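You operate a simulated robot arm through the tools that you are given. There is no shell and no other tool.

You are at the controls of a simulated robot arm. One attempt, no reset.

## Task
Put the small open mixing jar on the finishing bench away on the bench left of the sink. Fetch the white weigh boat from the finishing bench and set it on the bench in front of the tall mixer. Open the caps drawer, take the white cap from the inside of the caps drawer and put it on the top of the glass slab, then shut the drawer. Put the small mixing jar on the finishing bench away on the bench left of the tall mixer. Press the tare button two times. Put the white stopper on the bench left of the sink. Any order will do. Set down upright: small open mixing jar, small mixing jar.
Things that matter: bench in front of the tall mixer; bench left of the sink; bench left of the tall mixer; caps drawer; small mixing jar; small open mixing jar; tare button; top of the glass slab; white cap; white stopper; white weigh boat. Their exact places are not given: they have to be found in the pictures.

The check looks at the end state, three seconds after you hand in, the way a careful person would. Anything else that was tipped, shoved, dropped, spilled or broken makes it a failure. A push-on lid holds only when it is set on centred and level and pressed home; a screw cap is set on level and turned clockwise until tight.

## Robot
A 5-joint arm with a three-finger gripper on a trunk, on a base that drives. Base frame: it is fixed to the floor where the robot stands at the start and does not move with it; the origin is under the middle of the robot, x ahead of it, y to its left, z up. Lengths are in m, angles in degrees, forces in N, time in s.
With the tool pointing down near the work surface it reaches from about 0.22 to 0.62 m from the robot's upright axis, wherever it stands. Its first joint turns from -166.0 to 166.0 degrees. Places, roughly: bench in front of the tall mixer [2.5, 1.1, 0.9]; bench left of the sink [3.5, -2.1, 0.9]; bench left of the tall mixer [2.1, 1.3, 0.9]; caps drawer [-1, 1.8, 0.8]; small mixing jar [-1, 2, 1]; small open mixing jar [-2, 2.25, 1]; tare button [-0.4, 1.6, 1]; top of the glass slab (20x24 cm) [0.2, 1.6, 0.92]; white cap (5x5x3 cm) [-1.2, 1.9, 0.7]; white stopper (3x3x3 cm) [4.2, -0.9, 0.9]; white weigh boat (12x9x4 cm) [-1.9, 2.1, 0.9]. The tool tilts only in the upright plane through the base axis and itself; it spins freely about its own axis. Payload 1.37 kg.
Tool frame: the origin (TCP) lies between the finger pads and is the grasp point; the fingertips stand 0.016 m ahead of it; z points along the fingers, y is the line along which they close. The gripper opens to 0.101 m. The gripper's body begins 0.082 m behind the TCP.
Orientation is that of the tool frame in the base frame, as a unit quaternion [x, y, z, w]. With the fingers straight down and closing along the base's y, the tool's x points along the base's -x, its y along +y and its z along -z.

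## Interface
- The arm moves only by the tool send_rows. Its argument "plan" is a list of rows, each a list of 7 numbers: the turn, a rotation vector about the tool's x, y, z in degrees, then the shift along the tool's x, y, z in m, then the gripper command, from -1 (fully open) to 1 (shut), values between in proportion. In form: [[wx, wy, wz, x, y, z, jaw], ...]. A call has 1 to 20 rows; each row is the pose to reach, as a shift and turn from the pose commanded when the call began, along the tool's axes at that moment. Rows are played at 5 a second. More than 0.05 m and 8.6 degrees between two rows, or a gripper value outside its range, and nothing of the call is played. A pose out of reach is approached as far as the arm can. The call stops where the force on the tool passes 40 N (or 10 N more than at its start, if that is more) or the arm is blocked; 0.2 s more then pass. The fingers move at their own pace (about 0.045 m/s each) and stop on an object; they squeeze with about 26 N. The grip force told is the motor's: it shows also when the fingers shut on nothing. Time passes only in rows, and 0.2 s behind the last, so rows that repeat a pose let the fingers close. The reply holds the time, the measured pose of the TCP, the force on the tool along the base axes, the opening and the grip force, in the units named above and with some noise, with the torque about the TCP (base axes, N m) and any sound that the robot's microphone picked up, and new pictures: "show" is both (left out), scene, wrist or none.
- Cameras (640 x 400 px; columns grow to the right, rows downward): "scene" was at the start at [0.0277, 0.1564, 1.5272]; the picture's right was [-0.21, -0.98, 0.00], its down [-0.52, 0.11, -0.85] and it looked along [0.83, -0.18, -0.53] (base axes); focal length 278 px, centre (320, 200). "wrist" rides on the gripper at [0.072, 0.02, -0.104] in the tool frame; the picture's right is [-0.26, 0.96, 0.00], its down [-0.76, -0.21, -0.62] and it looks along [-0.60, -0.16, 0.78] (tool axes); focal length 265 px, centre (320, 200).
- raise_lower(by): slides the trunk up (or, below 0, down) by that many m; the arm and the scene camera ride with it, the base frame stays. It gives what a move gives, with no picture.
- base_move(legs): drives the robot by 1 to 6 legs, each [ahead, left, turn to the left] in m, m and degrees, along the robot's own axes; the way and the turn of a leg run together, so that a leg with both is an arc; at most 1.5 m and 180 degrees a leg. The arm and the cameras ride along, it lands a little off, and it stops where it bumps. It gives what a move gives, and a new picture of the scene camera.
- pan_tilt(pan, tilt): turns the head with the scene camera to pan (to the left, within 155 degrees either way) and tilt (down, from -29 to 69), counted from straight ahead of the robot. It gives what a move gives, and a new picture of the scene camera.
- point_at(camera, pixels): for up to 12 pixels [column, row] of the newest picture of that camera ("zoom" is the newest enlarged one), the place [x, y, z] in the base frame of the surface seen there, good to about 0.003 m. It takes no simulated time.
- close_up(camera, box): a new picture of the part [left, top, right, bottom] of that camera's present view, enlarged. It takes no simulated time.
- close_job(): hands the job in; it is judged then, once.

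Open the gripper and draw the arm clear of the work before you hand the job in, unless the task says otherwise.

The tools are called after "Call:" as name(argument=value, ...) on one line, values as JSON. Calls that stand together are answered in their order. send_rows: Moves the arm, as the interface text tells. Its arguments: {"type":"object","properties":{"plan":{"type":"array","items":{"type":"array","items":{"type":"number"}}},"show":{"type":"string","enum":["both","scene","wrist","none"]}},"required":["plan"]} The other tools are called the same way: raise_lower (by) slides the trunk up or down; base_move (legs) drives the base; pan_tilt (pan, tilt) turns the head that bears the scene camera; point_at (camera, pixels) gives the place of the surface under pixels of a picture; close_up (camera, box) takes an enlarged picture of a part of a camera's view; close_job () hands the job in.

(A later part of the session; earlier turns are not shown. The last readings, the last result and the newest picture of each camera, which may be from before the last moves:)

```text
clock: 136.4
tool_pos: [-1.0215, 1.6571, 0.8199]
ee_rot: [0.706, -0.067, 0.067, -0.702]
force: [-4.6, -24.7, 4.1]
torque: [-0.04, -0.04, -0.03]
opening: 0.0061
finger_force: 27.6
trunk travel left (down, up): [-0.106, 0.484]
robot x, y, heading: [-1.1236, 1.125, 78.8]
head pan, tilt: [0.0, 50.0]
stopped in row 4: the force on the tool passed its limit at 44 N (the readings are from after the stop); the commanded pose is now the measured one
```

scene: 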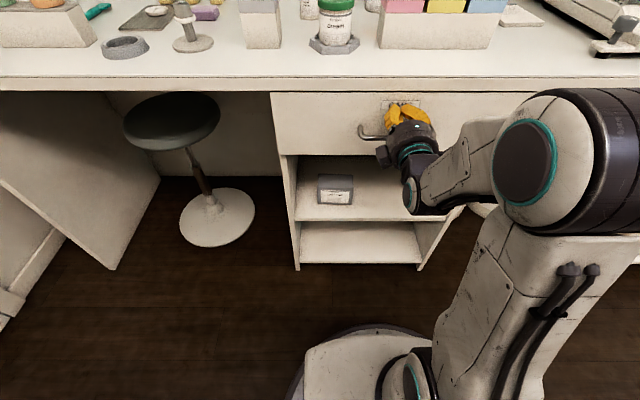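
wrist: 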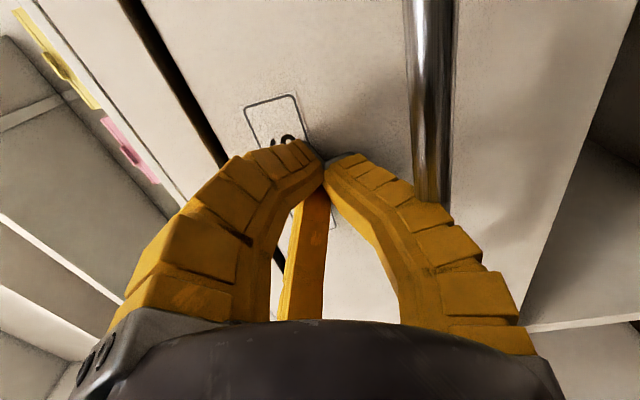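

Drawer is fully shut (face stopped at t≈1.437). Back off, raise, and pitch the tool down again.

Call:
base_move(legs=[[-0.3, 0, 0]])

Call:
raise_lower(by=0.37)

Call:
send_rows(plan=[[-8.18, 0, 0, 0, 0, -0.01, 0], [-16.36, 0, 0, 0, 0, -0.02, 0], [-24.54, 0, 0, 0, 0, -0.03, -1], [-32.7, 0, 0, 0, 0, -0.04, -1], [-40.9, 0, 0, 0, 0, -0.05, -1], [-49.1, 0, 0, 0, 0, -0.06, -1], [-57.3, 0, 0, 0, 0, -0.07, -1], [-65.5, 0, 0, 0, 0, -0.08, -1], [-73.6, 0, 0, 0, 0, -0.09, -1], [-81.8, 0, 0, 0, 0, -0.1, -1], [-90, 0, 0, 0, 0, -0.1, -1], [-90, 0, 0, 0, 0, -0.1, -1]], show="none")

Call:
pan_tilt(pan=10, tilt=45)

```text
clock: 138.5
tool_pos: [-1.0815, 1.3641, 0.8185]
ee_rot: [0.706, -0.067, 0.066, -0.702]
force: [-1.1, -0.2, 13.5]
torque: [0.19, -0.03, -0.01]
opening: 0.0061
finger_force: 27.7
trunk travel left (down, up): [-0.106, 0.484]
robot x, y, heading: [-1.185, 0.8254, 78.9]
head pan, tilt: [0.0, 50.0]
```

scene: 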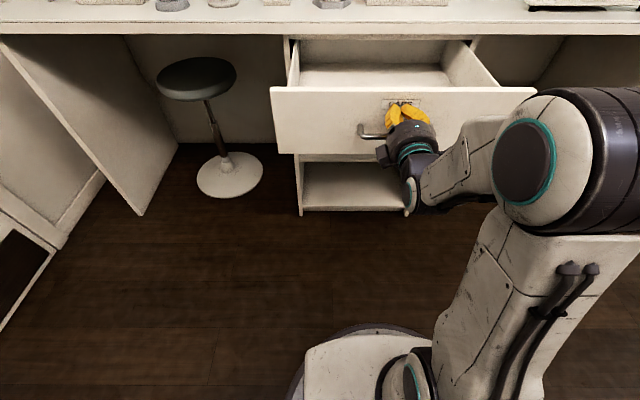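

```text
clock: 142.1
tool_pos: [-1.0816, 1.3654, 1.1879]
ee_rot: [0.706, -0.066, 0.067, -0.702]
force: [-0.3, 0.6, -0.3]
torque: [0.01, -0.04, 0.0]
opening: 0.0001
finger_force: 27.8
trunk travel left (down, up): [-0.476, 0.114]
robot x, y, heading: [-1.1871, 0.827, 78.9]
head pan, tilt: [0.0, 50.0]
```

```text
clock: 144.7
tool_pos: [-1.1002, 1.2664, 1.1876]
ee_rot: [0.996, -0.094, 0.0, 0.004]
force: [-0.2, -0.3, -0.2]
torque: [0.02, 0.02, -0.02]
opening: 0.1005
finger_force: 0.0
trunk travel left (down, up): [-0.476, 0.114]
robot x, y, heading: [-1.1842, 0.8278, 78.9]
head pan, tilt: [0.0, 50.0]
```

```text
clock: 145.4
tool_pos: [-1.1006, 1.2663, 1.1888]
ee_rot: [0.996, -0.095, 0.0, 0.002]
force: [-1.1, -0.7, 0.1]
torque: [0.03, -0.01, -0.02]
opening: 0.1007
finger_force: 0.0
trunk travel left (down, up): [-0.476, 0.114]
robot x, y, heading: [-1.1847, 0.8312, 78.6]
head pan, tilt: [10.0, 45.0]
```

scene: 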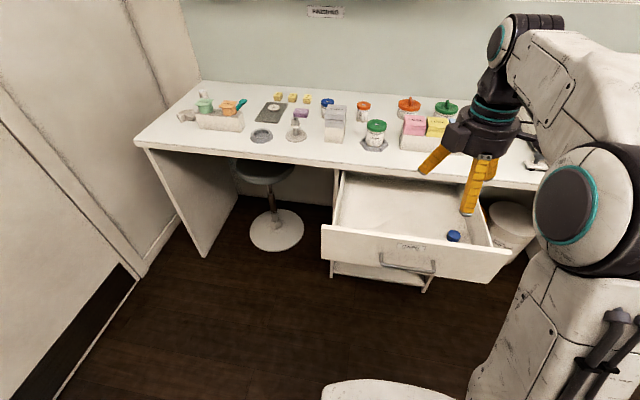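

The drawer came back with the fingers: they had pinched something at the label. I'll re-close it with open fingers straddling the bar so nothing can be gripped, and verify after backing off.

Call:
base_move(legs=[[-0.2, 0, 0]])

Call:
send_rows(plan=[[8.18, 0, 0, 0, -0.01, 0, -1], [16.36, 0, 0, 0, -0.02, 0, -1], [24.54, 0, 0, 0, -0.03, 0, -1], [32.7, 0, 0, 0, -0.04, 0, -1], [40.9, 0, 0, 0, -0.05, 0, -1], [49.1, 0, 0, 0, -0.06, 0, -1], [57.3, 0, 0, 0, -0.07, 0, -1], [65.5, 0, 0, 0, -0.08, 0, -1], [73.6, 0, 0, 0, -0.09, 0, -1], [81.8, 0, 0, 0, -0.1, 0, -1], [90, 0, 0, 0, -0.1, 0, -1], [90, 0, 0, 0, -0.1, 0, -1]], show="none")

Call:
raise_lower(by=-0.4)

Call:
base_move(legs=[[0.1, 0, 0]])

```text
clock: 147.0
tool_pos: [-1.1381, 1.0711, 1.1899]
ee_rot: [0.995, -0.096, -0.001, 0.002]
force: [-0.3, -0.7, 0.5]
torque: [0.0, 0.0, 0.02]
opening: 0.1005
finger_force: 0.0
trunk travel left (down, up): [-0.476, 0.114]
robot x, y, heading: [-1.2248, 0.6339, 78.7]
head pan, tilt: [10.0, 45.0]
```

scene: 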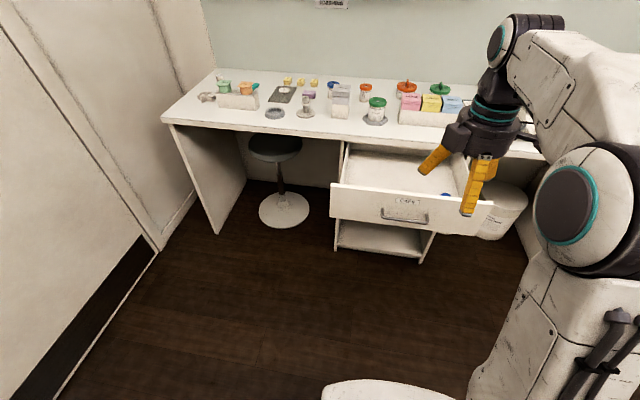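

```text
clock: 149.6
tool_pos: [-1.1203, 1.1692, 1.189]
ee_rot: [0.706, -0.068, 0.067, -0.702]
force: [-0.3, -0.2, -0.4]
torque: [-0.03, -0.01, 0.0]
opening: 0.1004
finger_force: 0.0
trunk travel left (down, up): [-0.476, 0.114]
robot x, y, heading: [-1.2269, 0.6338, 78.6]
head pan, tilt: [10.0, 45.0]
```

```text
clock: 153.4
tool_pos: [-1.1193, 1.1691, 0.7886]
ee_rot: [0.706, -0.067, 0.069, -0.702]
force: [-0.2, 0.5, -0.7]
torque: [0.0, -0.02, -0.01]
opening: 0.1007
finger_force: 0.1
trunk travel left (down, up): [-0.076, 0.514]
robot x, y, heading: [-1.2259, 0.6334, 78.8]
head pan, tilt: [10.0, 45.0]
```

```text
clock: 154.6
tool_pos: [-1.0997, 1.2671, 0.7893]
ee_rot: [0.705, -0.068, 0.067, -0.702]
force: [-0.7, 0.8, -0.8]
torque: [0.01, -0.01, -0.03]
opening: 0.1005
finger_force: 0.0
trunk travel left (down, up): [-0.076, 0.514]
robot x, y, heading: [-1.2054, 0.7302, 78.9]
head pan, tilt: [10.0, 45.0]
```

scene: 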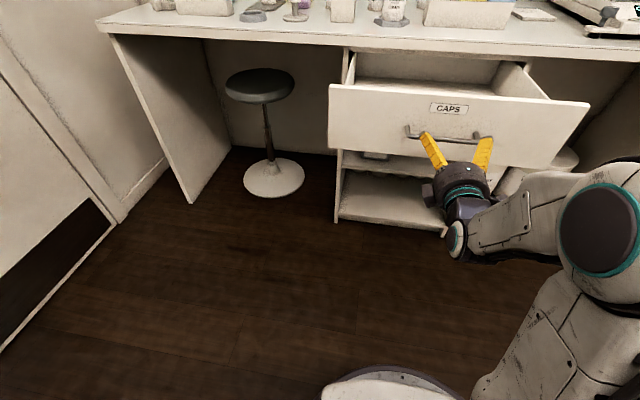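

Open fingers straddle the bar. Push in by driving 0.375 m, then finish with the arm.

Call:
base_move(legs=[[0.375, 0, 0]])

Call:
send_rows(plan=[[0, 0, 0, 0, 0, 0.006, -1], [0, 0, 0, 0, 0, 0.012, -1], [0, 0, 0, 0, 0, 0.018, -1], [0, 0, 0, 0, 0, 0.024, -1], [0, 0, 0, 0, 0, 0.03, -1]])

```text
clock: 156.9
tool_pos: [-1.0284, 1.6317, 0.7871]
ee_rot: [0.706, -0.066, 0.067, -0.702]
force: [0.3, 0.2, 0.2]
torque: [0.0, 0.01, -0.02]
opening: 0.1008
finger_force: 0.0
trunk travel left (down, up): [-0.076, 0.514]
robot x, y, heading: [-1.1301, 1.0915, 78.6]
head pan, tilt: [10.0, 45.0]
```

scene: 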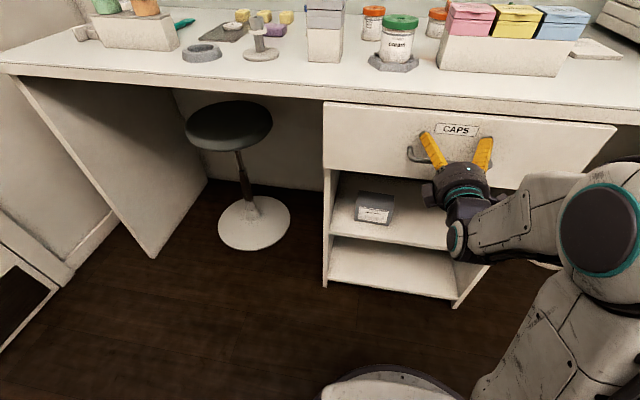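

```text
clock: 158.1
tool_pos: [-1.0221, 1.6608, 0.7878]
ee_rot: [0.706, -0.066, 0.066, -0.702]
force: [-3.8, -8.5, -1.0]
torque: [0.26, -0.04, -0.5]
opening: 0.1012
finger_force: 0.1
trunk travel left (down, up): [-0.076, 0.514]
robot x, y, heading: [-1.1328, 1.0949, 78.7]
head pan, tilt: [10.0, 45.0]
```

scene: 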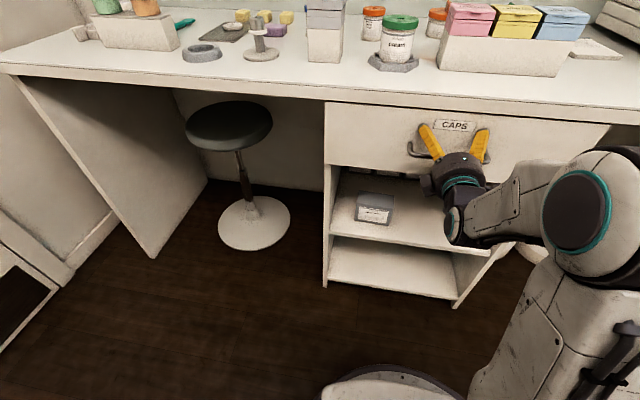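
wrist: 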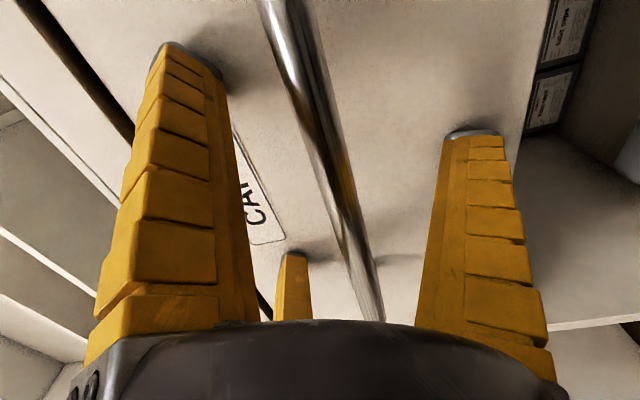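

Pushed with ~9 N. Nudge a few mm more to be sure it's home, then retreat straight back with the arm and check.

Call:
send_rows(plan=[[0, 0, 0, 0, 0, 0.004, -1], [0, 0, 0, 0, 0, 0.007, -1]], show="none")

Call:
send_rows(plan=[[0, 0, 0, 0, 0, -0.02, -1], [0, 0, 0, 0, 0, -0.04, -1]], show="none")

Call:
base_move(legs=[[-0.2, 0, 0]])

```text
clock: 158.6
tool_pos: [-1.0244, 1.6605, 0.7881]
ee_rot: [0.707, -0.066, 0.066, -0.701]
force: [-8.4, -19.0, 1.8]
torque: [0.64, -0.29, -1.11]
opening: 0.1008
finger_force: 0.1
trunk travel left (down, up): [-0.076, 0.514]
robot x, y, heading: [-1.1308, 1.093, 78.8]
head pan, tilt: [10.0, 45.0]
stopped in row 2: the force on the tool passed its limit at 45 N (the readings are from after the stop); the commanded pose is now the measured one
```

```text
clock: 159.2
tool_pos: [-1.0291, 1.6232, 0.7873]
ee_rot: [0.708, -0.068, 0.067, -0.7]
force: [-0.7, -0.1, -0.1]
torque: [0.0, -0.03, 0.0]
opening: 0.1004
finger_force: 0.1
trunk travel left (down, up): [-0.076, 0.514]
robot x, y, heading: [-1.1293, 1.094, 78.7]
head pan, tilt: [10.0, 45.0]
```

```text
clock: 160.8
tool_pos: [-1.0681, 1.4282, 0.7877]
ee_rot: [0.708, -0.067, 0.067, -0.7]
force: [0.3, -0.1, -0.3]
torque: [-0.01, -0.03, 0.02]
opening: 0.1009
finger_force: 0.0
trunk travel left (down, up): [-0.076, 0.514]
robot x, y, heading: [-1.1711, 0.8994, 78.6]
head pan, tilt: [10.0, 45.0]
```

scene: 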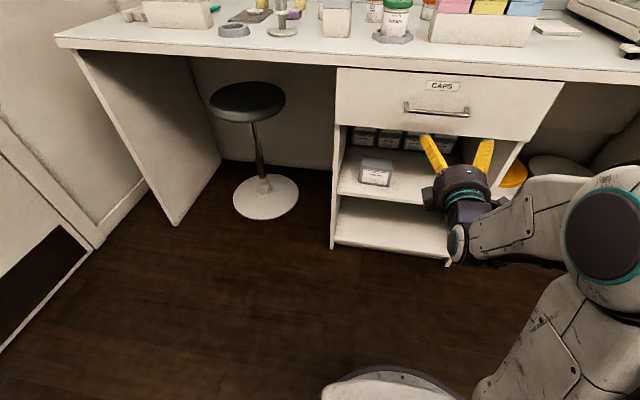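

The drawer now stays shut. Raise and pitch the tool back down, then look at the jars closely.

Call:
raise_lower(by=0.4)

Call:
send_rows(plan=[[-8.18, 0, 0, 0, 0, -0.01, -1], [-16.36, 0, 0, 0, 0, -0.02, -1], [-24.54, 0, 0, 0, 0, -0.03, -1], [-32.7, 0, 0, 0, 0, -0.04, -1], [-40.9, 0, 0, 0, 0, -0.05, -1], [-49.1, 0, 0, 0, 0, -0.06, -1], [-57.3, 0, 0, 0, 0, -0.07, -1], [-65.5, 0, 0, 0, 0, -0.08, -1], [-73.6, 0, 0, 0, 0, -0.09, -1], [-81.8, 0, 0, 0, 0, -0.1, -1], [-90, 0, 0, 0, 0, -0.1, -1], [-90, 0, 0, 0, 0, -0.1, -1]], show="none")

Call:
pan_tilt(pan=10, tilt=38)

Call:
close_up(camera="scene", box=[280, 110, 440, 210])

```text
clock: 164.6
tool_pos: [-1.0684, 1.4268, 1.1867]
ee_rot: [0.708, -0.067, 0.066, -0.7]
force: [0.3, 0.5, 0.2]
torque: [0.01, -0.02, 0.02]
opening: 0.1007
finger_force: 0.2
trunk travel left (down, up): [-0.476, 0.114]
robot x, y, heading: [-1.1681, 0.8984, 78.9]
head pan, tilt: [10.0, 45.0]
```

```text
clock: 167.2
tool_pos: [-1.0866, 1.3277, 1.1883]
ee_rot: [0.995, -0.095, -0.001, 0.007]
force: [-0.5, -0.8, -0.9]
torque: [-0.02, 0.02, -0.01]
opening: 0.1003
finger_force: 0.1
trunk travel left (down, up): [-0.476, 0.114]
robot x, y, heading: [-1.1676, 0.8915, 78.8]
head pan, tilt: [10.0, 45.0]
```

```text
clock: 167.9
tool_pos: [-1.0876, 1.3286, 1.1878]
ee_rot: [0.995, -0.096, -0.001, 0.005]
force: [0.0, -0.6, 0.2]
torque: [0.02, -0.01, 0.0]
opening: 0.1004
finger_force: 0.2
trunk travel left (down, up): [-0.476, 0.114]
robot x, y, heading: [-1.1678, 0.8987, 78.9]
head pan, tilt: [10.0, 38.0]
```

scene: 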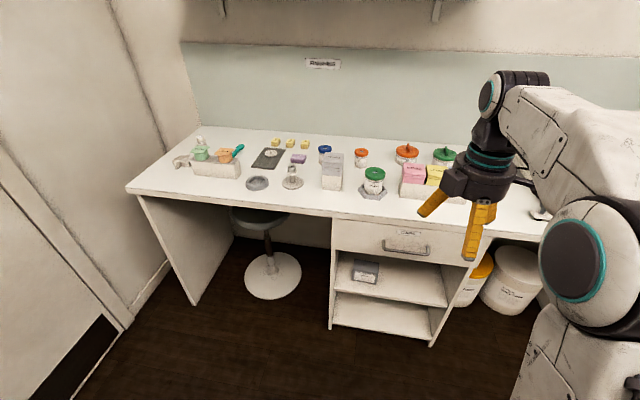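

```text
4.00 times, centred on (360, 160) of scene
```

zoom: 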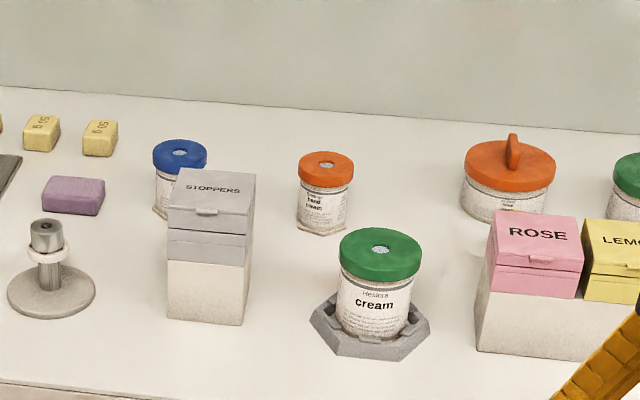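

Something yellow was half hidden behind the ROSE/LEMON boxes in an earlier picture. I'll raise the trunk and drive to the right to look behind the boxes.

Call:
base_move(legs=[[0, -0.5, 0], [0.15, 0, 0]])

Call:
raise_lower(by=0.11)

Call:
pan_tilt(pan=20, tilt=45)

Call:
close_up(camera="scene", box=[200, 80, 440, 230])

```text
clock: 171.8
tool_pos: [-0.5702, 1.3781, 1.1878]
ee_rot: [0.996, -0.094, 0.0, 0.005]
force: [0.3, 0.2, 0.1]
torque: [0.01, 0.08, 0.01]
opening: 0.1008
finger_force: 0.0
trunk travel left (down, up): [-0.476, 0.114]
robot x, y, heading: [-0.6549, 0.9457, 78.5]
head pan, tilt: [10.0, 38.0]
```

scene: 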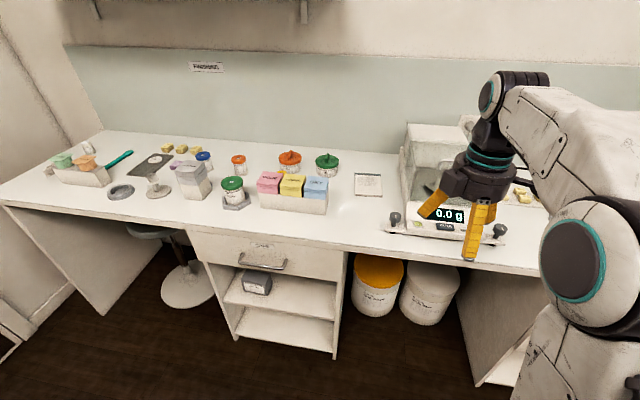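

```text
clock: 173.2
tool_pos: [-0.5696, 1.3792, 1.2965]
ee_rot: [0.995, -0.095, -0.001, 0.006]
force: [0.3, -0.6, -0.3]
torque: [-0.02, -0.02, 0.0]
opening: 0.1008
finger_force: 0.2
trunk travel left (down, up): [-0.586, 0.004]
robot x, y, heading: [-0.6546, 0.9482, 78.8]
head pan, tilt: [10.0, 38.0]
```

```text
clock: 173.9
tool_pos: [-0.5696, 1.3795, 1.2986]
ee_rot: [0.995, -0.096, 0.0, 0.007]
force: [0.3, -0.1, -0.5]
torque: [0.01, 0.01, 0.02]
opening: 0.1007
finger_force: 0.1
trunk travel left (down, up): [-0.586, 0.004]
robot x, y, heading: [-0.6557, 0.9427, 78.6]
head pan, tilt: [20.0, 45.0]
```

scene: 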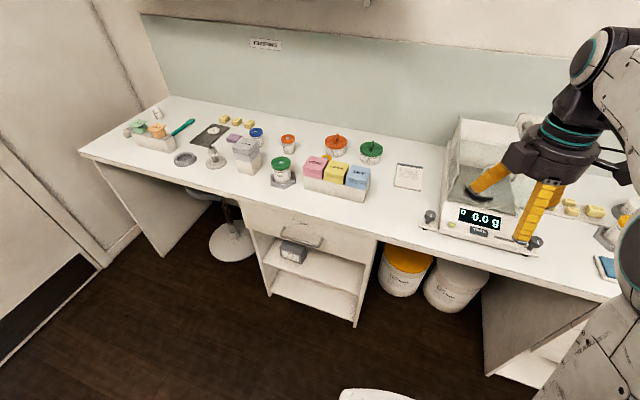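

```text
2.67 times, centred on (320, 155) of scene
```

zoom: 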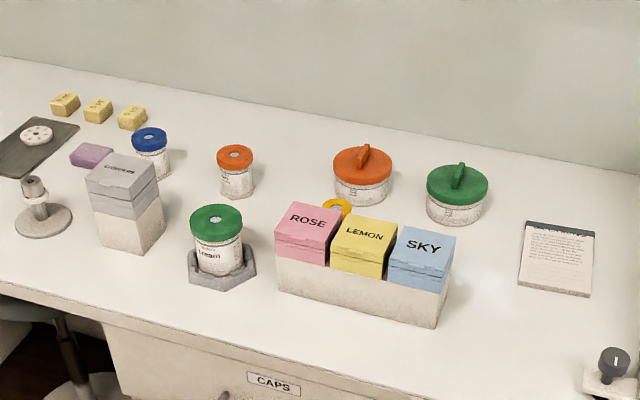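

A small yellow holed lid peeks out at (338,207) of the zoom, behind the boxes. Enlarge.

Call:
close_up(camera="scene", box=[300, 130, 380, 180])

Call:
point_at(camera="zoom", pixels=[[217, 210], [190, 200], [240, 190], [150, 250], [280, 280], [380, 290], [300, 80], [210, 198]])

```text
8.00 times, centred on (340, 155) of scene
```

zoom: 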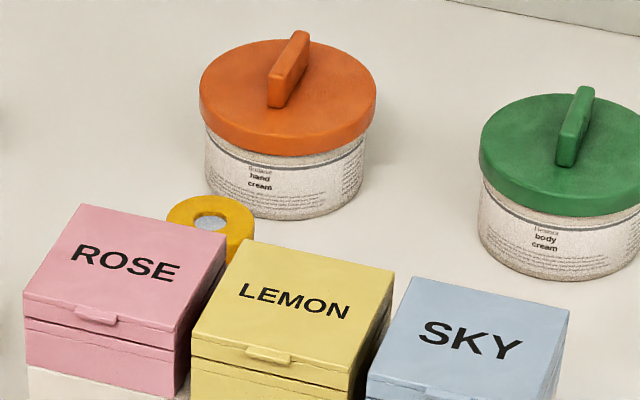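

```text
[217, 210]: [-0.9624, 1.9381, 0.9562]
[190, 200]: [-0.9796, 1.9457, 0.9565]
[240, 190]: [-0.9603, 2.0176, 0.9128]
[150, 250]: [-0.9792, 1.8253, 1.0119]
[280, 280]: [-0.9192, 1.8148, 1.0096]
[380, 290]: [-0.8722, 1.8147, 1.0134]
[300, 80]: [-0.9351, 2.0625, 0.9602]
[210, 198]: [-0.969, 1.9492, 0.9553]
```

The hidden small jar with the yellow holed lid, at ≈(-0.965,1.94), fits the "small mixing jar" place [-1,2,1]; it's smaller than the others. I'll drive in line with it and spin the tool so the fingers close left–right.

Call:
base_move(legs=[[0, 0.5, 0], [0.33, 0, 0]])

Call:
send_rows(plan=[[0, 0, -8.5, 0, 0, 0, -0.3], [0, 0, -17, 0, 0, 0, -0.3], [0, 0, -25.5, 0, 0, 0, -0.3], [0, 0, -34, 0, 0, 0, -0.3], [0, 0, -42.5, 0, 0, 0, -0.3], [0, 0, -51, 0, 0, 0, -0.3], [0, 0, -59.5, 0, 0, 0, -0.3], [0, 0, -68, 0, 0, 0, -0.3], [0, 0, -76.5, 0, 0, 0, -0.3], [0, 0, -85, 0, 0, 0, -0.3], [0, 0, -90, 0, 0, 0, -0.3]])

```text
clock: 178.6
tool_pos: [-0.9905, 1.8015, 1.2981]
ee_rot: [0.995, -0.098, 0.0, 0.006]
force: [-0.2, 0.7, 0.0]
torque: [-0.07, -0.02, -0.01]
opening: 0.1006
finger_force: 0.1
trunk travel left (down, up): [-0.586, 0.004]
robot x, y, heading: [-1.0776, 1.371, 78.7]
head pan, tilt: [20.0, 45.0]
```

scene: 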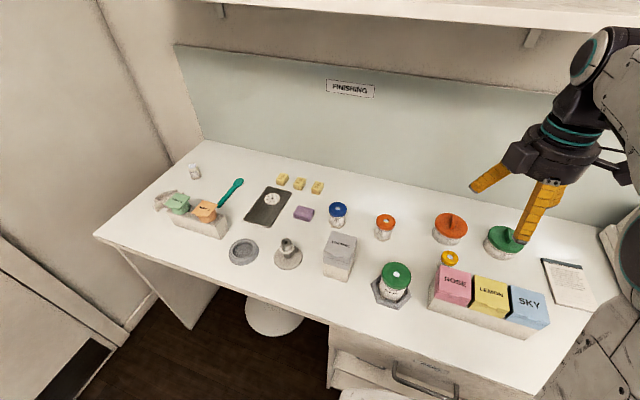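

```text
clock: 181.0
tool_pos: [-1.0367, 1.8035, 1.2974]
ee_rot: [0.775, 0.631, -0.004, 0.005]
force: [-0.7, -0.4, 0.8]
torque: [-0.01, 0.02, -0.02]
opening: 0.0687
finger_force: 2.0
out of reach, approached as far as the arm can: row 10, 11
trunk travel left (down, up): [-0.586, 0.004]
robot x, y, heading: [-1.0789, 1.3712, 78.4]
head pan, tilt: [20.0, 45.0]
```

scene: 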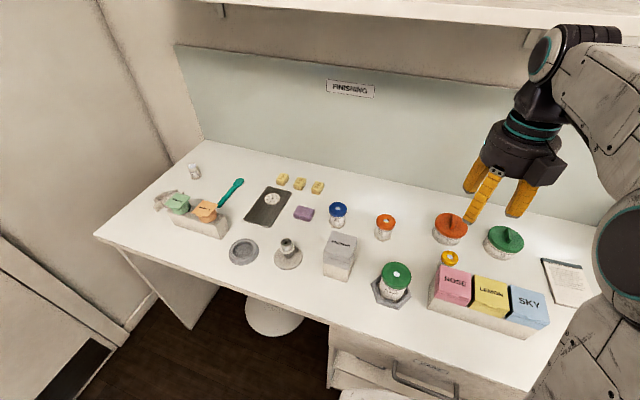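
wrist: 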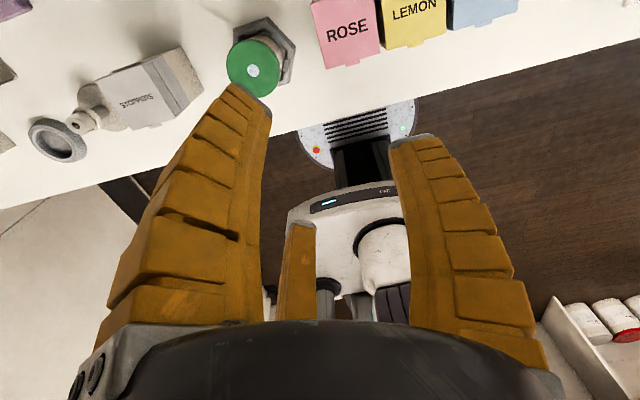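

That spin is near a joint limit; the previous orientation (closing along depth, camera right, free space left) is better and has room (gaps ≥5 cm front/back). Spin back +90° and look.

Call:
send_rows(plan=[[0, 0, 8.5, 0, 0, 0, -0.3], [0, 0, 17, 0, 0, 0, -0.3], [0, 0, 25.5, 0, 0, 0, -0.3], [0, 0, 34, 0, 0, 0, -0.3], [0, 0, 42.5, 0, 0, 0, -0.3], [0, 0, 51, 0, 0, 0, -0.3], [0, 0, 59.5, 0, 0, 0, -0.3], [0, 0, 68, 0, 0, 0, -0.3], [0, 0, 76.5, 0, 0, 0, -0.3], [0, 0, 85, 0, 0, 0, -0.3], [0, 0, 90, 0, 0, 0, -0.3]], show="none")

Call:
pan_tilt(pan=-5, tilt=60)

Call:
close_up(camera="scene", box=[200, 20, 440, 170])

```text
clock: 183.4
tool_pos: [-1.0363, 1.8037, 1.2983]
ee_rot: [0.995, -0.099, 0.001, 0.006]
force: [0.7, 0.1, 0.9]
torque: [-0.01, -0.01, 0.01]
opening: 0.0689
finger_force: 2.1
trunk travel left (down, up): [-0.586, 0.004]
robot x, y, heading: [-1.0776, 1.3729, 78.6]
head pan, tilt: [20.0, 45.0]
```

```text
clock: 184.3
tool_pos: [-1.0359, 1.8051, 1.2983]
ee_rot: [0.995, -0.097, 0.0, 0.005]
force: [-0.3, -0.3, 0.0]
torque: [0.0, -0.01, -0.02]
opening: 0.0688
finger_force: 2.0
trunk travel left (down, up): [-0.586, 0.004]
robot x, y, heading: [-1.0787, 1.3684, 78.5]
head pan, tilt: [-5.0, 60.0]
```

scene: 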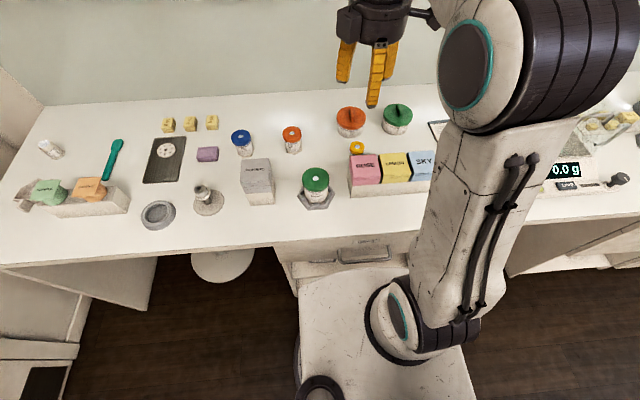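

```text
2.67 times, centred on (320, 95) of scene
```

zoom: 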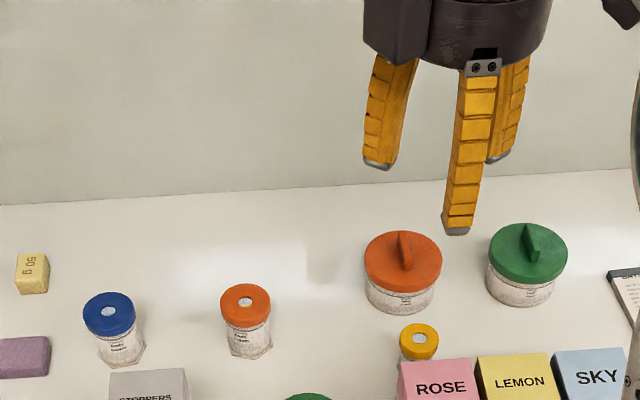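

Measure the yellow lid precisely.

Call:
close_up(camera="scene", box=[320, 130, 400, 180])

Call:
point_at(camera="zoom", pixels=[[297, 140], [250, 140], [345, 140], [297, 115], [297, 160], [300, 205], [280, 165], [400, 200], [240, 200], [200, 20]])

```text
8.00 times, centred on (360, 155) of scene
```

zoom: 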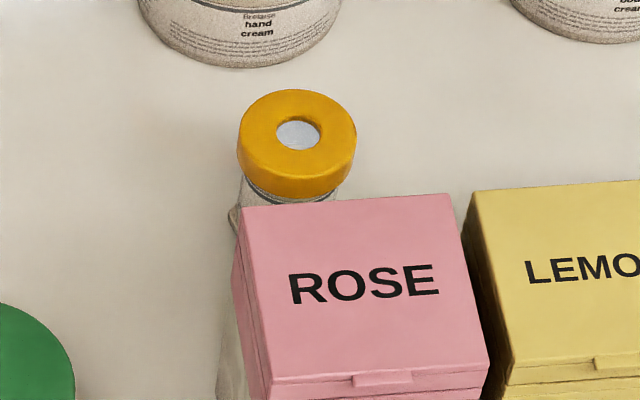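

```text
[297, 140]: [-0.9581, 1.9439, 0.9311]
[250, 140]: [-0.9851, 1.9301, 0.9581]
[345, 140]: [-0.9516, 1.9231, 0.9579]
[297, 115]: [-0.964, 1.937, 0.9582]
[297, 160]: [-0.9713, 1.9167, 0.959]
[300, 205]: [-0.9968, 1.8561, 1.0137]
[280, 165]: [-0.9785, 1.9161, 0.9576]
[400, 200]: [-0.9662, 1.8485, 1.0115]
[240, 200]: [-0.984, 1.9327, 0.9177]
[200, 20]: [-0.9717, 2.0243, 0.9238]
```

Lid centre ≈(-0.968,1.929), top z 0.958. Move above it while lowering the arm (more reach), to z≈1.12.

Call:
send_rows(plan=[[0, 0, 0, 0.0, 0, 0.04, -0.3], [0, 0, 0, 0.01, -0.03, 0.08, -0.3], [0, 0, 0, 0.02, -0.065, 0.11, -0.3], [0, 0, 0, 0.03, -0.1, 0.14, -0.3], [0, 0, 0, 0.042, -0.135, 0.17, -0.3], [0, 0, 0, 0.042, -0.135, 0.17, -0.3]])

```text
refused: row 2 steps farther than a row can; nothing moved
```

Reduce the step sizes.

Call:
send_rows(plan=[[0, 0, 0, 0.0, 0, 0.04, -0.3], [0, 0, 0, 0.01, -0.02, 0.075, -0.3], [0, 0, 0, 0.018, -0.045, 0.105, -0.3], [0, 0, 0, 0.026, -0.075, 0.13, -0.3], [0, 0, 0, 0.034, -0.105, 0.15, -0.3], [0, 0, 0, 0.042, -0.135, 0.17, -0.3], [0, 0, 0, 0.042, -0.135, 0.17, -0.3]])

```text
clock: 185.9
tool_pos: [-0.9691, 1.9267, 1.1262]
ee_rot: [0.995, -0.098, -0.001, 0.006]
force: [-0.5, 0.4, -1.3]
torque: [0.01, 0.0, -0.01]
opening: 0.0688
finger_force: 2.6
trunk travel left (down, up): [-0.586, 0.004]
robot x, y, heading: [-1.0774, 1.3682, 78.6]
head pan, tilt: [-5.0, 60.0]
```

scene: 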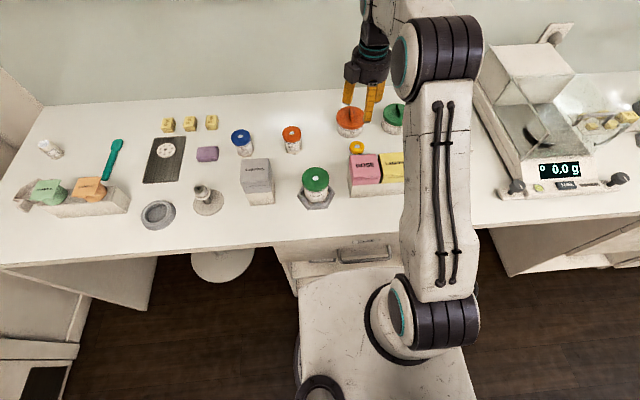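
wrist: 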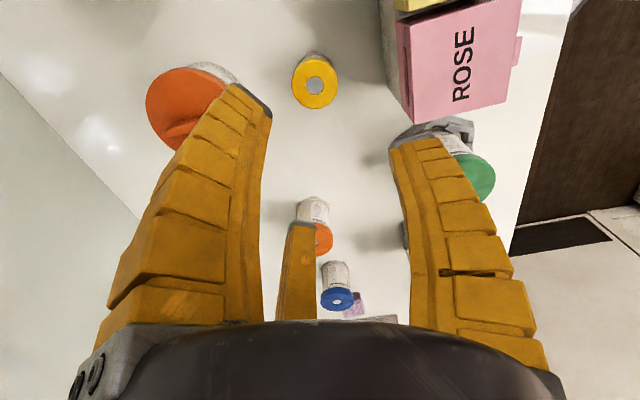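

Check the lid centre with the wrist camera for fine alignment.

Call:
point_at(camera="wrist", pixels=[[296, 85], [333, 80], [314, 68], [316, 103], [315, 84]])

```text
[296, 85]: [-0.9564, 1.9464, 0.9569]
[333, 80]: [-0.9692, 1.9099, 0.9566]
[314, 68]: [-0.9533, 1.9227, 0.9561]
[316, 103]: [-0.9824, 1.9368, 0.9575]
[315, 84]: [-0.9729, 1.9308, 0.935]
```

Aligned within 3 mm. Correct, then lower the trunk 0.15 m.

Call:
send_rows(plan=[[0, 0, 0, 0.0025, -0.003, 0, -0.3], [0, 0, 0, 0.0025, -0.003, 0, -0.3]], show="none")

Call:
raise_lower(by=-0.13)

Call:
send_rows(plan=[[0, 0, 0, 0, 0, 0.01, -0.3], [0, 0, 0, 0, 0, 0.012, -0.3]])

```text
clock: 186.5
tool_pos: [-0.9662, 1.9294, 1.1252]
ee_rot: [0.995, -0.098, 0.0, 0.006]
force: [0.2, 0.2, 0.4]
torque: [0.0, -0.01, -0.02]
opening: 0.0687
finger_force: 1.9
trunk travel left (down, up): [-0.586, 0.004]
robot x, y, heading: [-1.075, 1.3694, 78.4]
head pan, tilt: [-5.0, 60.0]
```

```text
clock: 188.1
tool_pos: [-0.9658, 1.9298, 0.9956]
ee_rot: [0.995, -0.098, -0.001, 0.006]
force: [-1.2, 0.2, 0.1]
torque: [0.01, 0.01, 0.03]
opening: 0.0687
finger_force: 2.4
trunk travel left (down, up): [-0.456, 0.134]
robot x, y, heading: [-1.0777, 1.3691, 78.4]
head pan, tilt: [-5.0, 60.0]
```

```text
clock: 188.7
tool_pos: [-0.9663, 1.9306, 0.985]
ee_rot: [0.995, -0.098, -0.001, 0.005]
force: [0.3, 0.4, -0.4]
torque: [-0.03, 0.03, 0.01]
opening: 0.0689
finger_force: 2.2
trunk travel left (down, up): [-0.456, 0.134]
robot x, y, heading: [-1.0782, 1.3694, 78.5]
head pan, tilt: [-5.0, 60.0]
```

scene: 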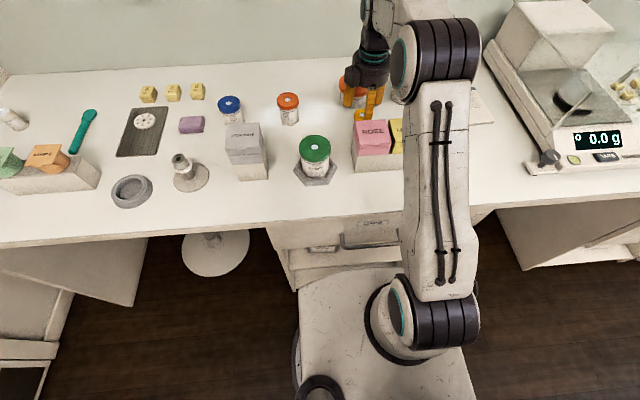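
wrist: 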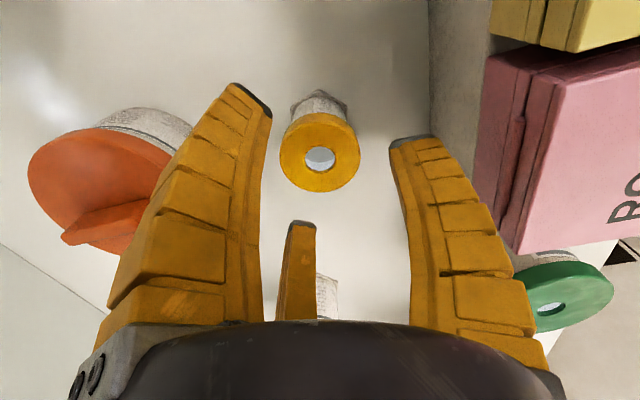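

The yellow jar is centred at (320,157) between the fingers, clear of ROSE box and the orange jar. Descend 0.042 m and close gently.

Call:
send_rows(plan=[[0, 0, 0, 0, 0, 0.02, -0.3], [0, 0, 0, 0, 0, 0.035, -0.3], [0, 0, 0, 0, 0, 0.043, -0.3], [0, 0, 0, 0, 0, 0.043, 0.2], [0, 0, 0, 0, 0, 0.043, 1], [0, 0, 0, 0, 0, 0.043, 1], [0, 0, 0, 0, 0, 0.043, 1], [0, 0, 0, 0, 0, 0.043, 1]])

```text
clock: 190.5
tool_pos: [-0.9661, 1.9299, 0.9413]
ee_rot: [0.995, -0.097, -0.001, 0.006]
force: [-0.4, 0.5, -1.0]
torque: [-0.03, 0.0, 0.0]
opening: 0.0409
finger_force: 25.4
trunk travel left (down, up): [-0.456, 0.134]
robot x, y, heading: [-1.0779, 1.3693, 78.2]
head pan, tilt: [-5.0, 60.0]
heard: snap
```

scene: 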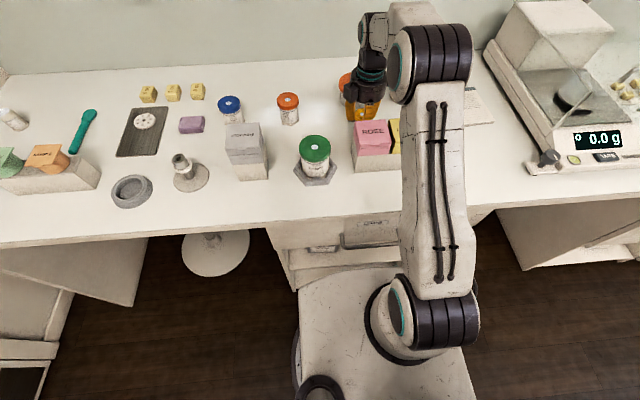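
wrist: 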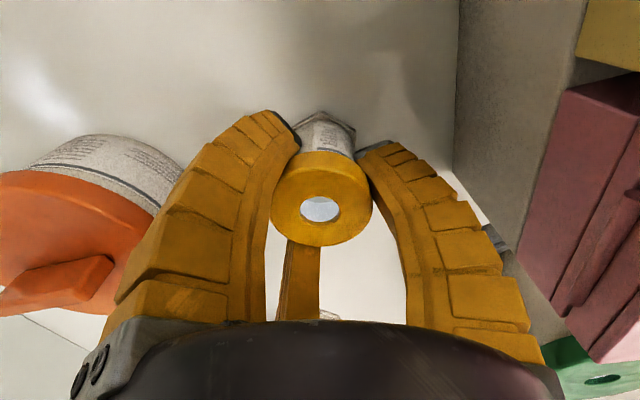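

Gripped at 0.041 m, but a "snap" was heard. Lift 2 cm slowly and check that jar and lid come together.

Call:
send_rows(plan=[[0, 0, 0, 0, 0, -0.005, 1], [0, 0, 0, 0, 0, -0.012, 1], [0, 0, 0, 0, 0, -0.02, 1]])

Call:
close_up(camera="wrist", box=[200, 80, 440, 230])

Call:
close_up(camera="scene", box=[320, 70, 400, 120])

```text
clock: 191.3
tool_pos: [-0.9654, 1.9297, 0.9618]
ee_rot: [0.995, -0.098, 0.0, 0.006]
force: [0.8, 0.0, -0.4]
torque: [-0.02, 0.01, -0.01]
opening: 0.0407
finger_force: 26.2
trunk travel left (down, up): [-0.456, 0.134]
robot x, y, heading: [-1.0828, 1.3668, 78.7]
head pan, tilt: [-5.0, 60.0]
```

scene: 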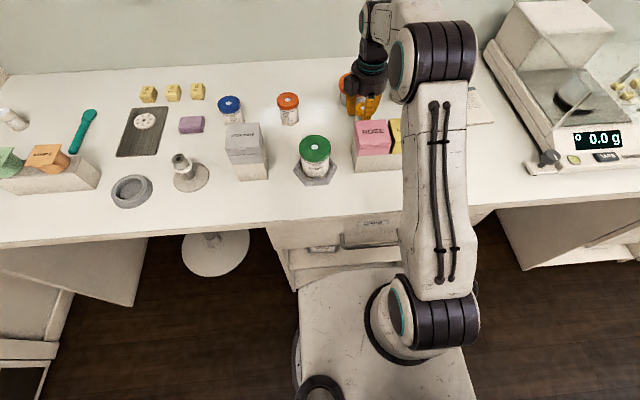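
wrist: 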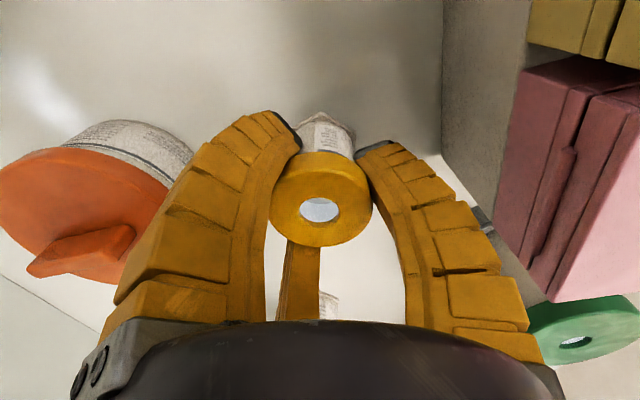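

```text
2.67 times, centred on (320, 155) of wrist
```

zoom: 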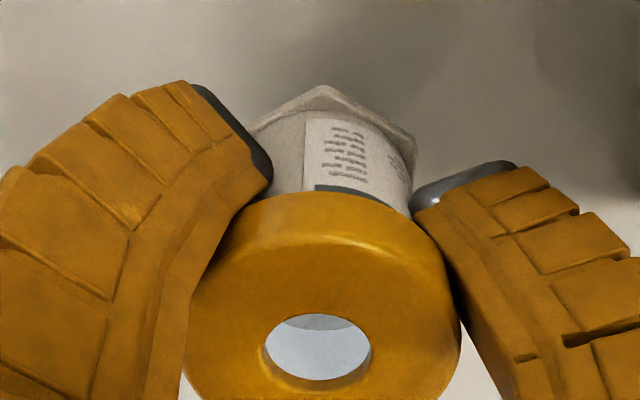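

```text
8.00 times, centred on (360, 95) of scene
```

zoom: 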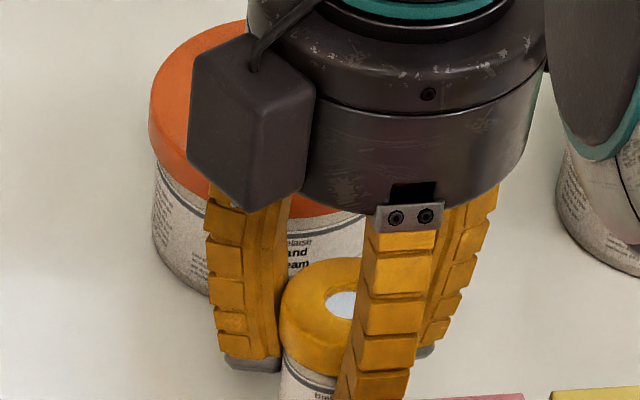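

Jar and lid come up together. Raise clear, draw the arm in, then back off from the bench.

Call:
raise_lower(by=0.13)

Call:
send_rows(plan=[[0, 0, 0, 0, 0, -0.04, 1], [0, 0, 0, 0, 0.02, -0.08, 1], [0, 0, 0, 0, 0.05, -0.11, 1], [0, 0, 0, 0, 0.08, -0.13, 1], [0, 0, 0, 0, 0.1, -0.14, 1]], show="wrist")

Call:
base_move(legs=[[-0.4, 0, 0], [0, -1.5, 0], [0, -1.45, 0]])

Call:
pan_tilt(pan=0, tilt=35)

```text
clock: 192.9
tool_pos: [-0.9662, 1.9304, 1.09]
ee_rot: [0.995, -0.098, 0.0, 0.005]
force: [-0.5, 0.2, -0.1]
torque: [0.02, -0.01, -0.01]
opening: 0.0408
finger_force: 25.8
trunk travel left (down, up): [-0.586, 0.004]
robot x, y, heading: [-1.0771, 1.37, 78.3]
head pan, tilt: [-5.0, 60.0]
```

```text
clock: 194.1
tool_pos: [-0.9859, 1.8331, 1.2325]
ee_rot: [0.995, -0.098, -0.001, 0.006]
force: [-0.2, 0.7, -1.6]
torque: [0.02, 0.02, -0.02]
opening: 0.0409
finger_force: 25.9
trunk travel left (down, up): [-0.586, 0.004]
robot x, y, heading: [-1.076, 1.3696, 78.6]
head pan, tilt: [-5.0, 60.0]
```

wrist: 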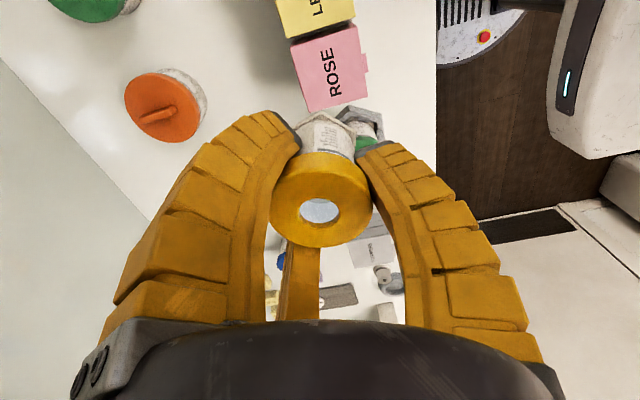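

```text
clock: 210.3
tool_pos: [1.8058, 0.8516, 1.2321]
ee_rot: [0.995, -0.096, 0.0, 0.006]
force: [1.1, 0.1, 0.0]
torque: [0.0, 0.02, -0.02]
opening: 0.0393
finger_force: 25.8
trunk travel left (down, up): [-0.586, 0.004]
robot x, y, heading: [1.7177, 0.3867, 78.6]
head pan, tilt: [-5.0, 60.0]
```

scene: 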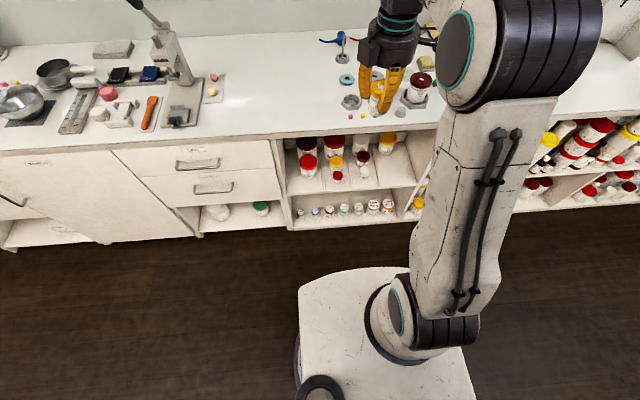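

```text
clock: 211.2
tool_pos: [1.806, 0.852, 1.2315]
ee_rot: [0.995, -0.097, 0.0, 0.006]
force: [-0.2, 0.3, -0.1]
torque: [0.01, 0.01, 0.01]
opening: 0.0396
finger_force: 25.8
trunk travel left (down, up): [-0.586, 0.004]
robot x, y, heading: [1.7169, 0.3869, 78.7]
head pan, tilt: [0.0, 35.0]
```

scene: 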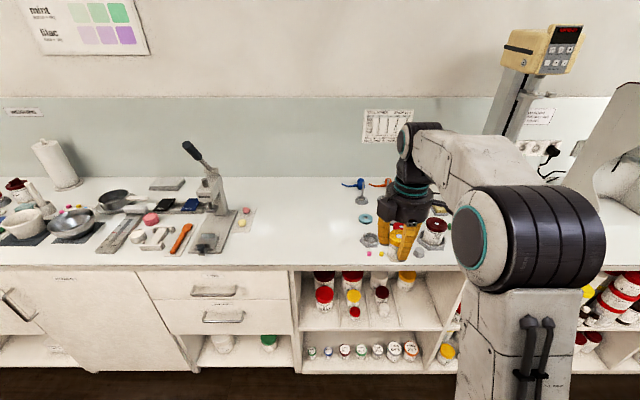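

Look to the right at the tall mixer area.

Call:
pan_tilt(pan=-45, tilt=30)

```text
clock: 212.3
tool_pos: [1.806, 0.8525, 1.2325]
ee_rot: [0.995, -0.097, -0.001, 0.007]
force: [-0.1, 0.9, 1.0]
torque: [0.04, -0.01, 0.02]
opening: 0.0394
finger_force: 26.0
trunk travel left (down, up): [-0.586, 0.004]
robot x, y, heading: [1.7143, 0.3891, 78.8]
head pan, tilt: [-45.0, 30.0]
```

scene: 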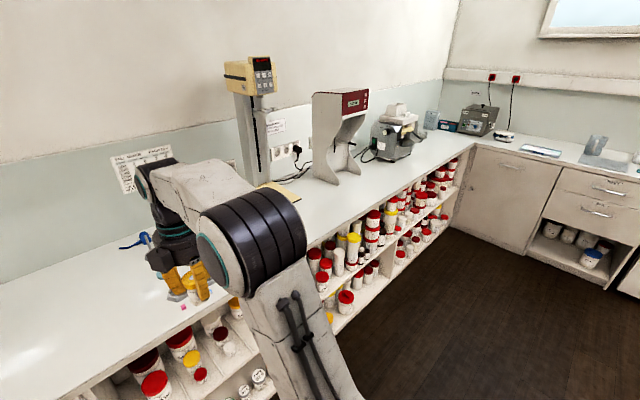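

Drive right 0.6 m and look at the mixer's surroundings from the front.

Call:
base_move(legs=[[-0.15, -0.75, 0]])

Call:
pan_tilt(pan=22, tilt=38)

```text
clock: 216.5
tool_pos: [2.5132, 0.5551, 1.2319]
ee_rot: [0.995, -0.098, 0.0, 0.006]
force: [0.2, 0.4, -1.7]
torque: [-0.01, 0.01, -0.01]
opening: 0.0392
finger_force: 25.4
trunk travel left (down, up): [-0.586, 0.004]
robot x, y, heading: [2.4205, 0.0896, 78.6]
head pan, tilt: [-45.0, 30.0]
```

scene: 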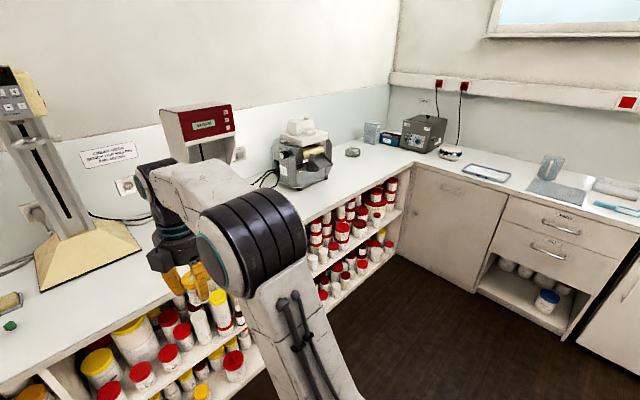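

```text
clock: 217.9
tool_pos: [2.5139, 0.5548, 1.2322]
ee_rot: [0.995, -0.098, 0.0, 0.006]
force: [-0.7, 0.0, -0.6]
torque: [0.0, -0.02, 0.0]
opening: 0.0392
finger_force: 26.0
trunk travel left (down, up): [-0.586, 0.004]
robot x, y, heading: [2.4222, 0.0876, 78.3]
head pan, tilt: [22.0, 38.0]
```

scene: 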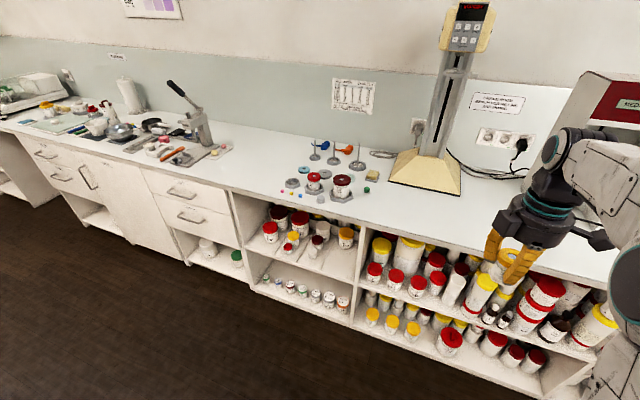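

Measure the mixer's base and clutter around it.

Call:
close_up(camera="scene", box=[260, 120, 500, 270])

Call:
point_at(camera="zoom", pixels=[[345, 165], [535, 195], [440, 185], [300, 145], [235, 210], [245, 165], [300, 190], [300, 215], [380, 220], [480, 230], [420, 110], [540, 150]])

```text
2.67 times, centred on (380, 195) of scene
```

zoom: 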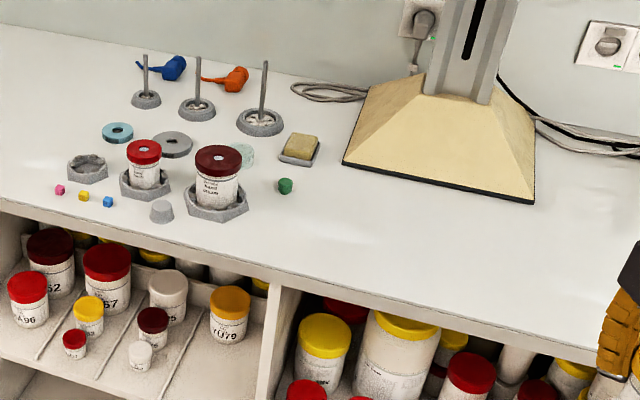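

```text
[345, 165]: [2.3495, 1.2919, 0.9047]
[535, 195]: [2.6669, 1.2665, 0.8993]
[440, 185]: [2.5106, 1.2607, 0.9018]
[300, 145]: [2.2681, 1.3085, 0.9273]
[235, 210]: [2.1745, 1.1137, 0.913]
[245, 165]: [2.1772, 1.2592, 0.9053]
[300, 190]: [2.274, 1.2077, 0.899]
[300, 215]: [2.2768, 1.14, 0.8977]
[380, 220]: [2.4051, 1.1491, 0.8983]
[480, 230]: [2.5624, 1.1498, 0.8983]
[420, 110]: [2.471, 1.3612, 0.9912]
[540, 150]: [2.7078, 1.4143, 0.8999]
```

Map the clutter left of the mixer to find a free spot for the jar.

Call:
point_at(camera="zoom", pixels=[[145, 100], [196, 110], [261, 126], [118, 132], [172, 145], [240, 157], [87, 170], [143, 150], [216, 155], [162, 205], [286, 182], [235, 85]])

Call:
point_at(camera="zoom", pixels=[[310, 165], [285, 165], [330, 120], [225, 130], [320, 240], [260, 235], [345, 195], [150, 125], [265, 195], [200, 225], [300, 110], [60, 100]])

Call:
close_up(camera="scene", box=[280, 130, 400, 205])

```text
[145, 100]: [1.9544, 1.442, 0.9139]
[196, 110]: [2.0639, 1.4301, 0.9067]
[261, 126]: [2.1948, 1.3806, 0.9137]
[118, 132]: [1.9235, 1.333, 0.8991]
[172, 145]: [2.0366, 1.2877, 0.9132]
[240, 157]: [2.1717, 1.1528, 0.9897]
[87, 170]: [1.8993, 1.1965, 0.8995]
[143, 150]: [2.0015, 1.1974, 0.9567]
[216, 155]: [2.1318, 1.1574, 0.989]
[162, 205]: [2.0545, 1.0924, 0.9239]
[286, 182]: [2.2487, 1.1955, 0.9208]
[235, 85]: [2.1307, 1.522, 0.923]
```

```text
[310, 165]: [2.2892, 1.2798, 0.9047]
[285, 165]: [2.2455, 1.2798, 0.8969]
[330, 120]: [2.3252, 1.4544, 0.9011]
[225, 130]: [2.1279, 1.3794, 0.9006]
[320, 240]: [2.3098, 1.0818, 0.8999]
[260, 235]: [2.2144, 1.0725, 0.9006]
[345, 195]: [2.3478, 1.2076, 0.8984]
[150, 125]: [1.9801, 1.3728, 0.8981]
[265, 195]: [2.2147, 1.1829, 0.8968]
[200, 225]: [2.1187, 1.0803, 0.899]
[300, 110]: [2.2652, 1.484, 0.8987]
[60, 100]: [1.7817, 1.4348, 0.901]
```

```text
5.33 times, centred on (340, 168) of scene
```

zoom: 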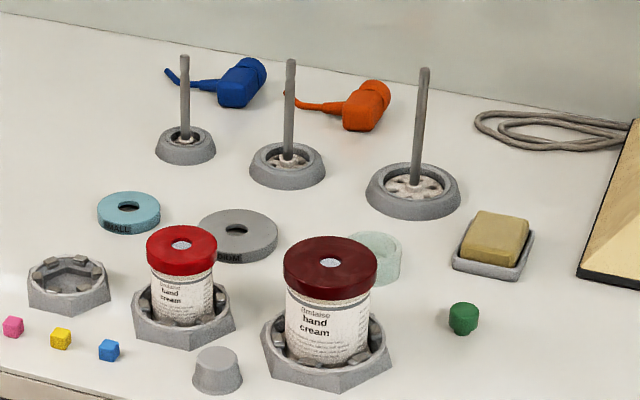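

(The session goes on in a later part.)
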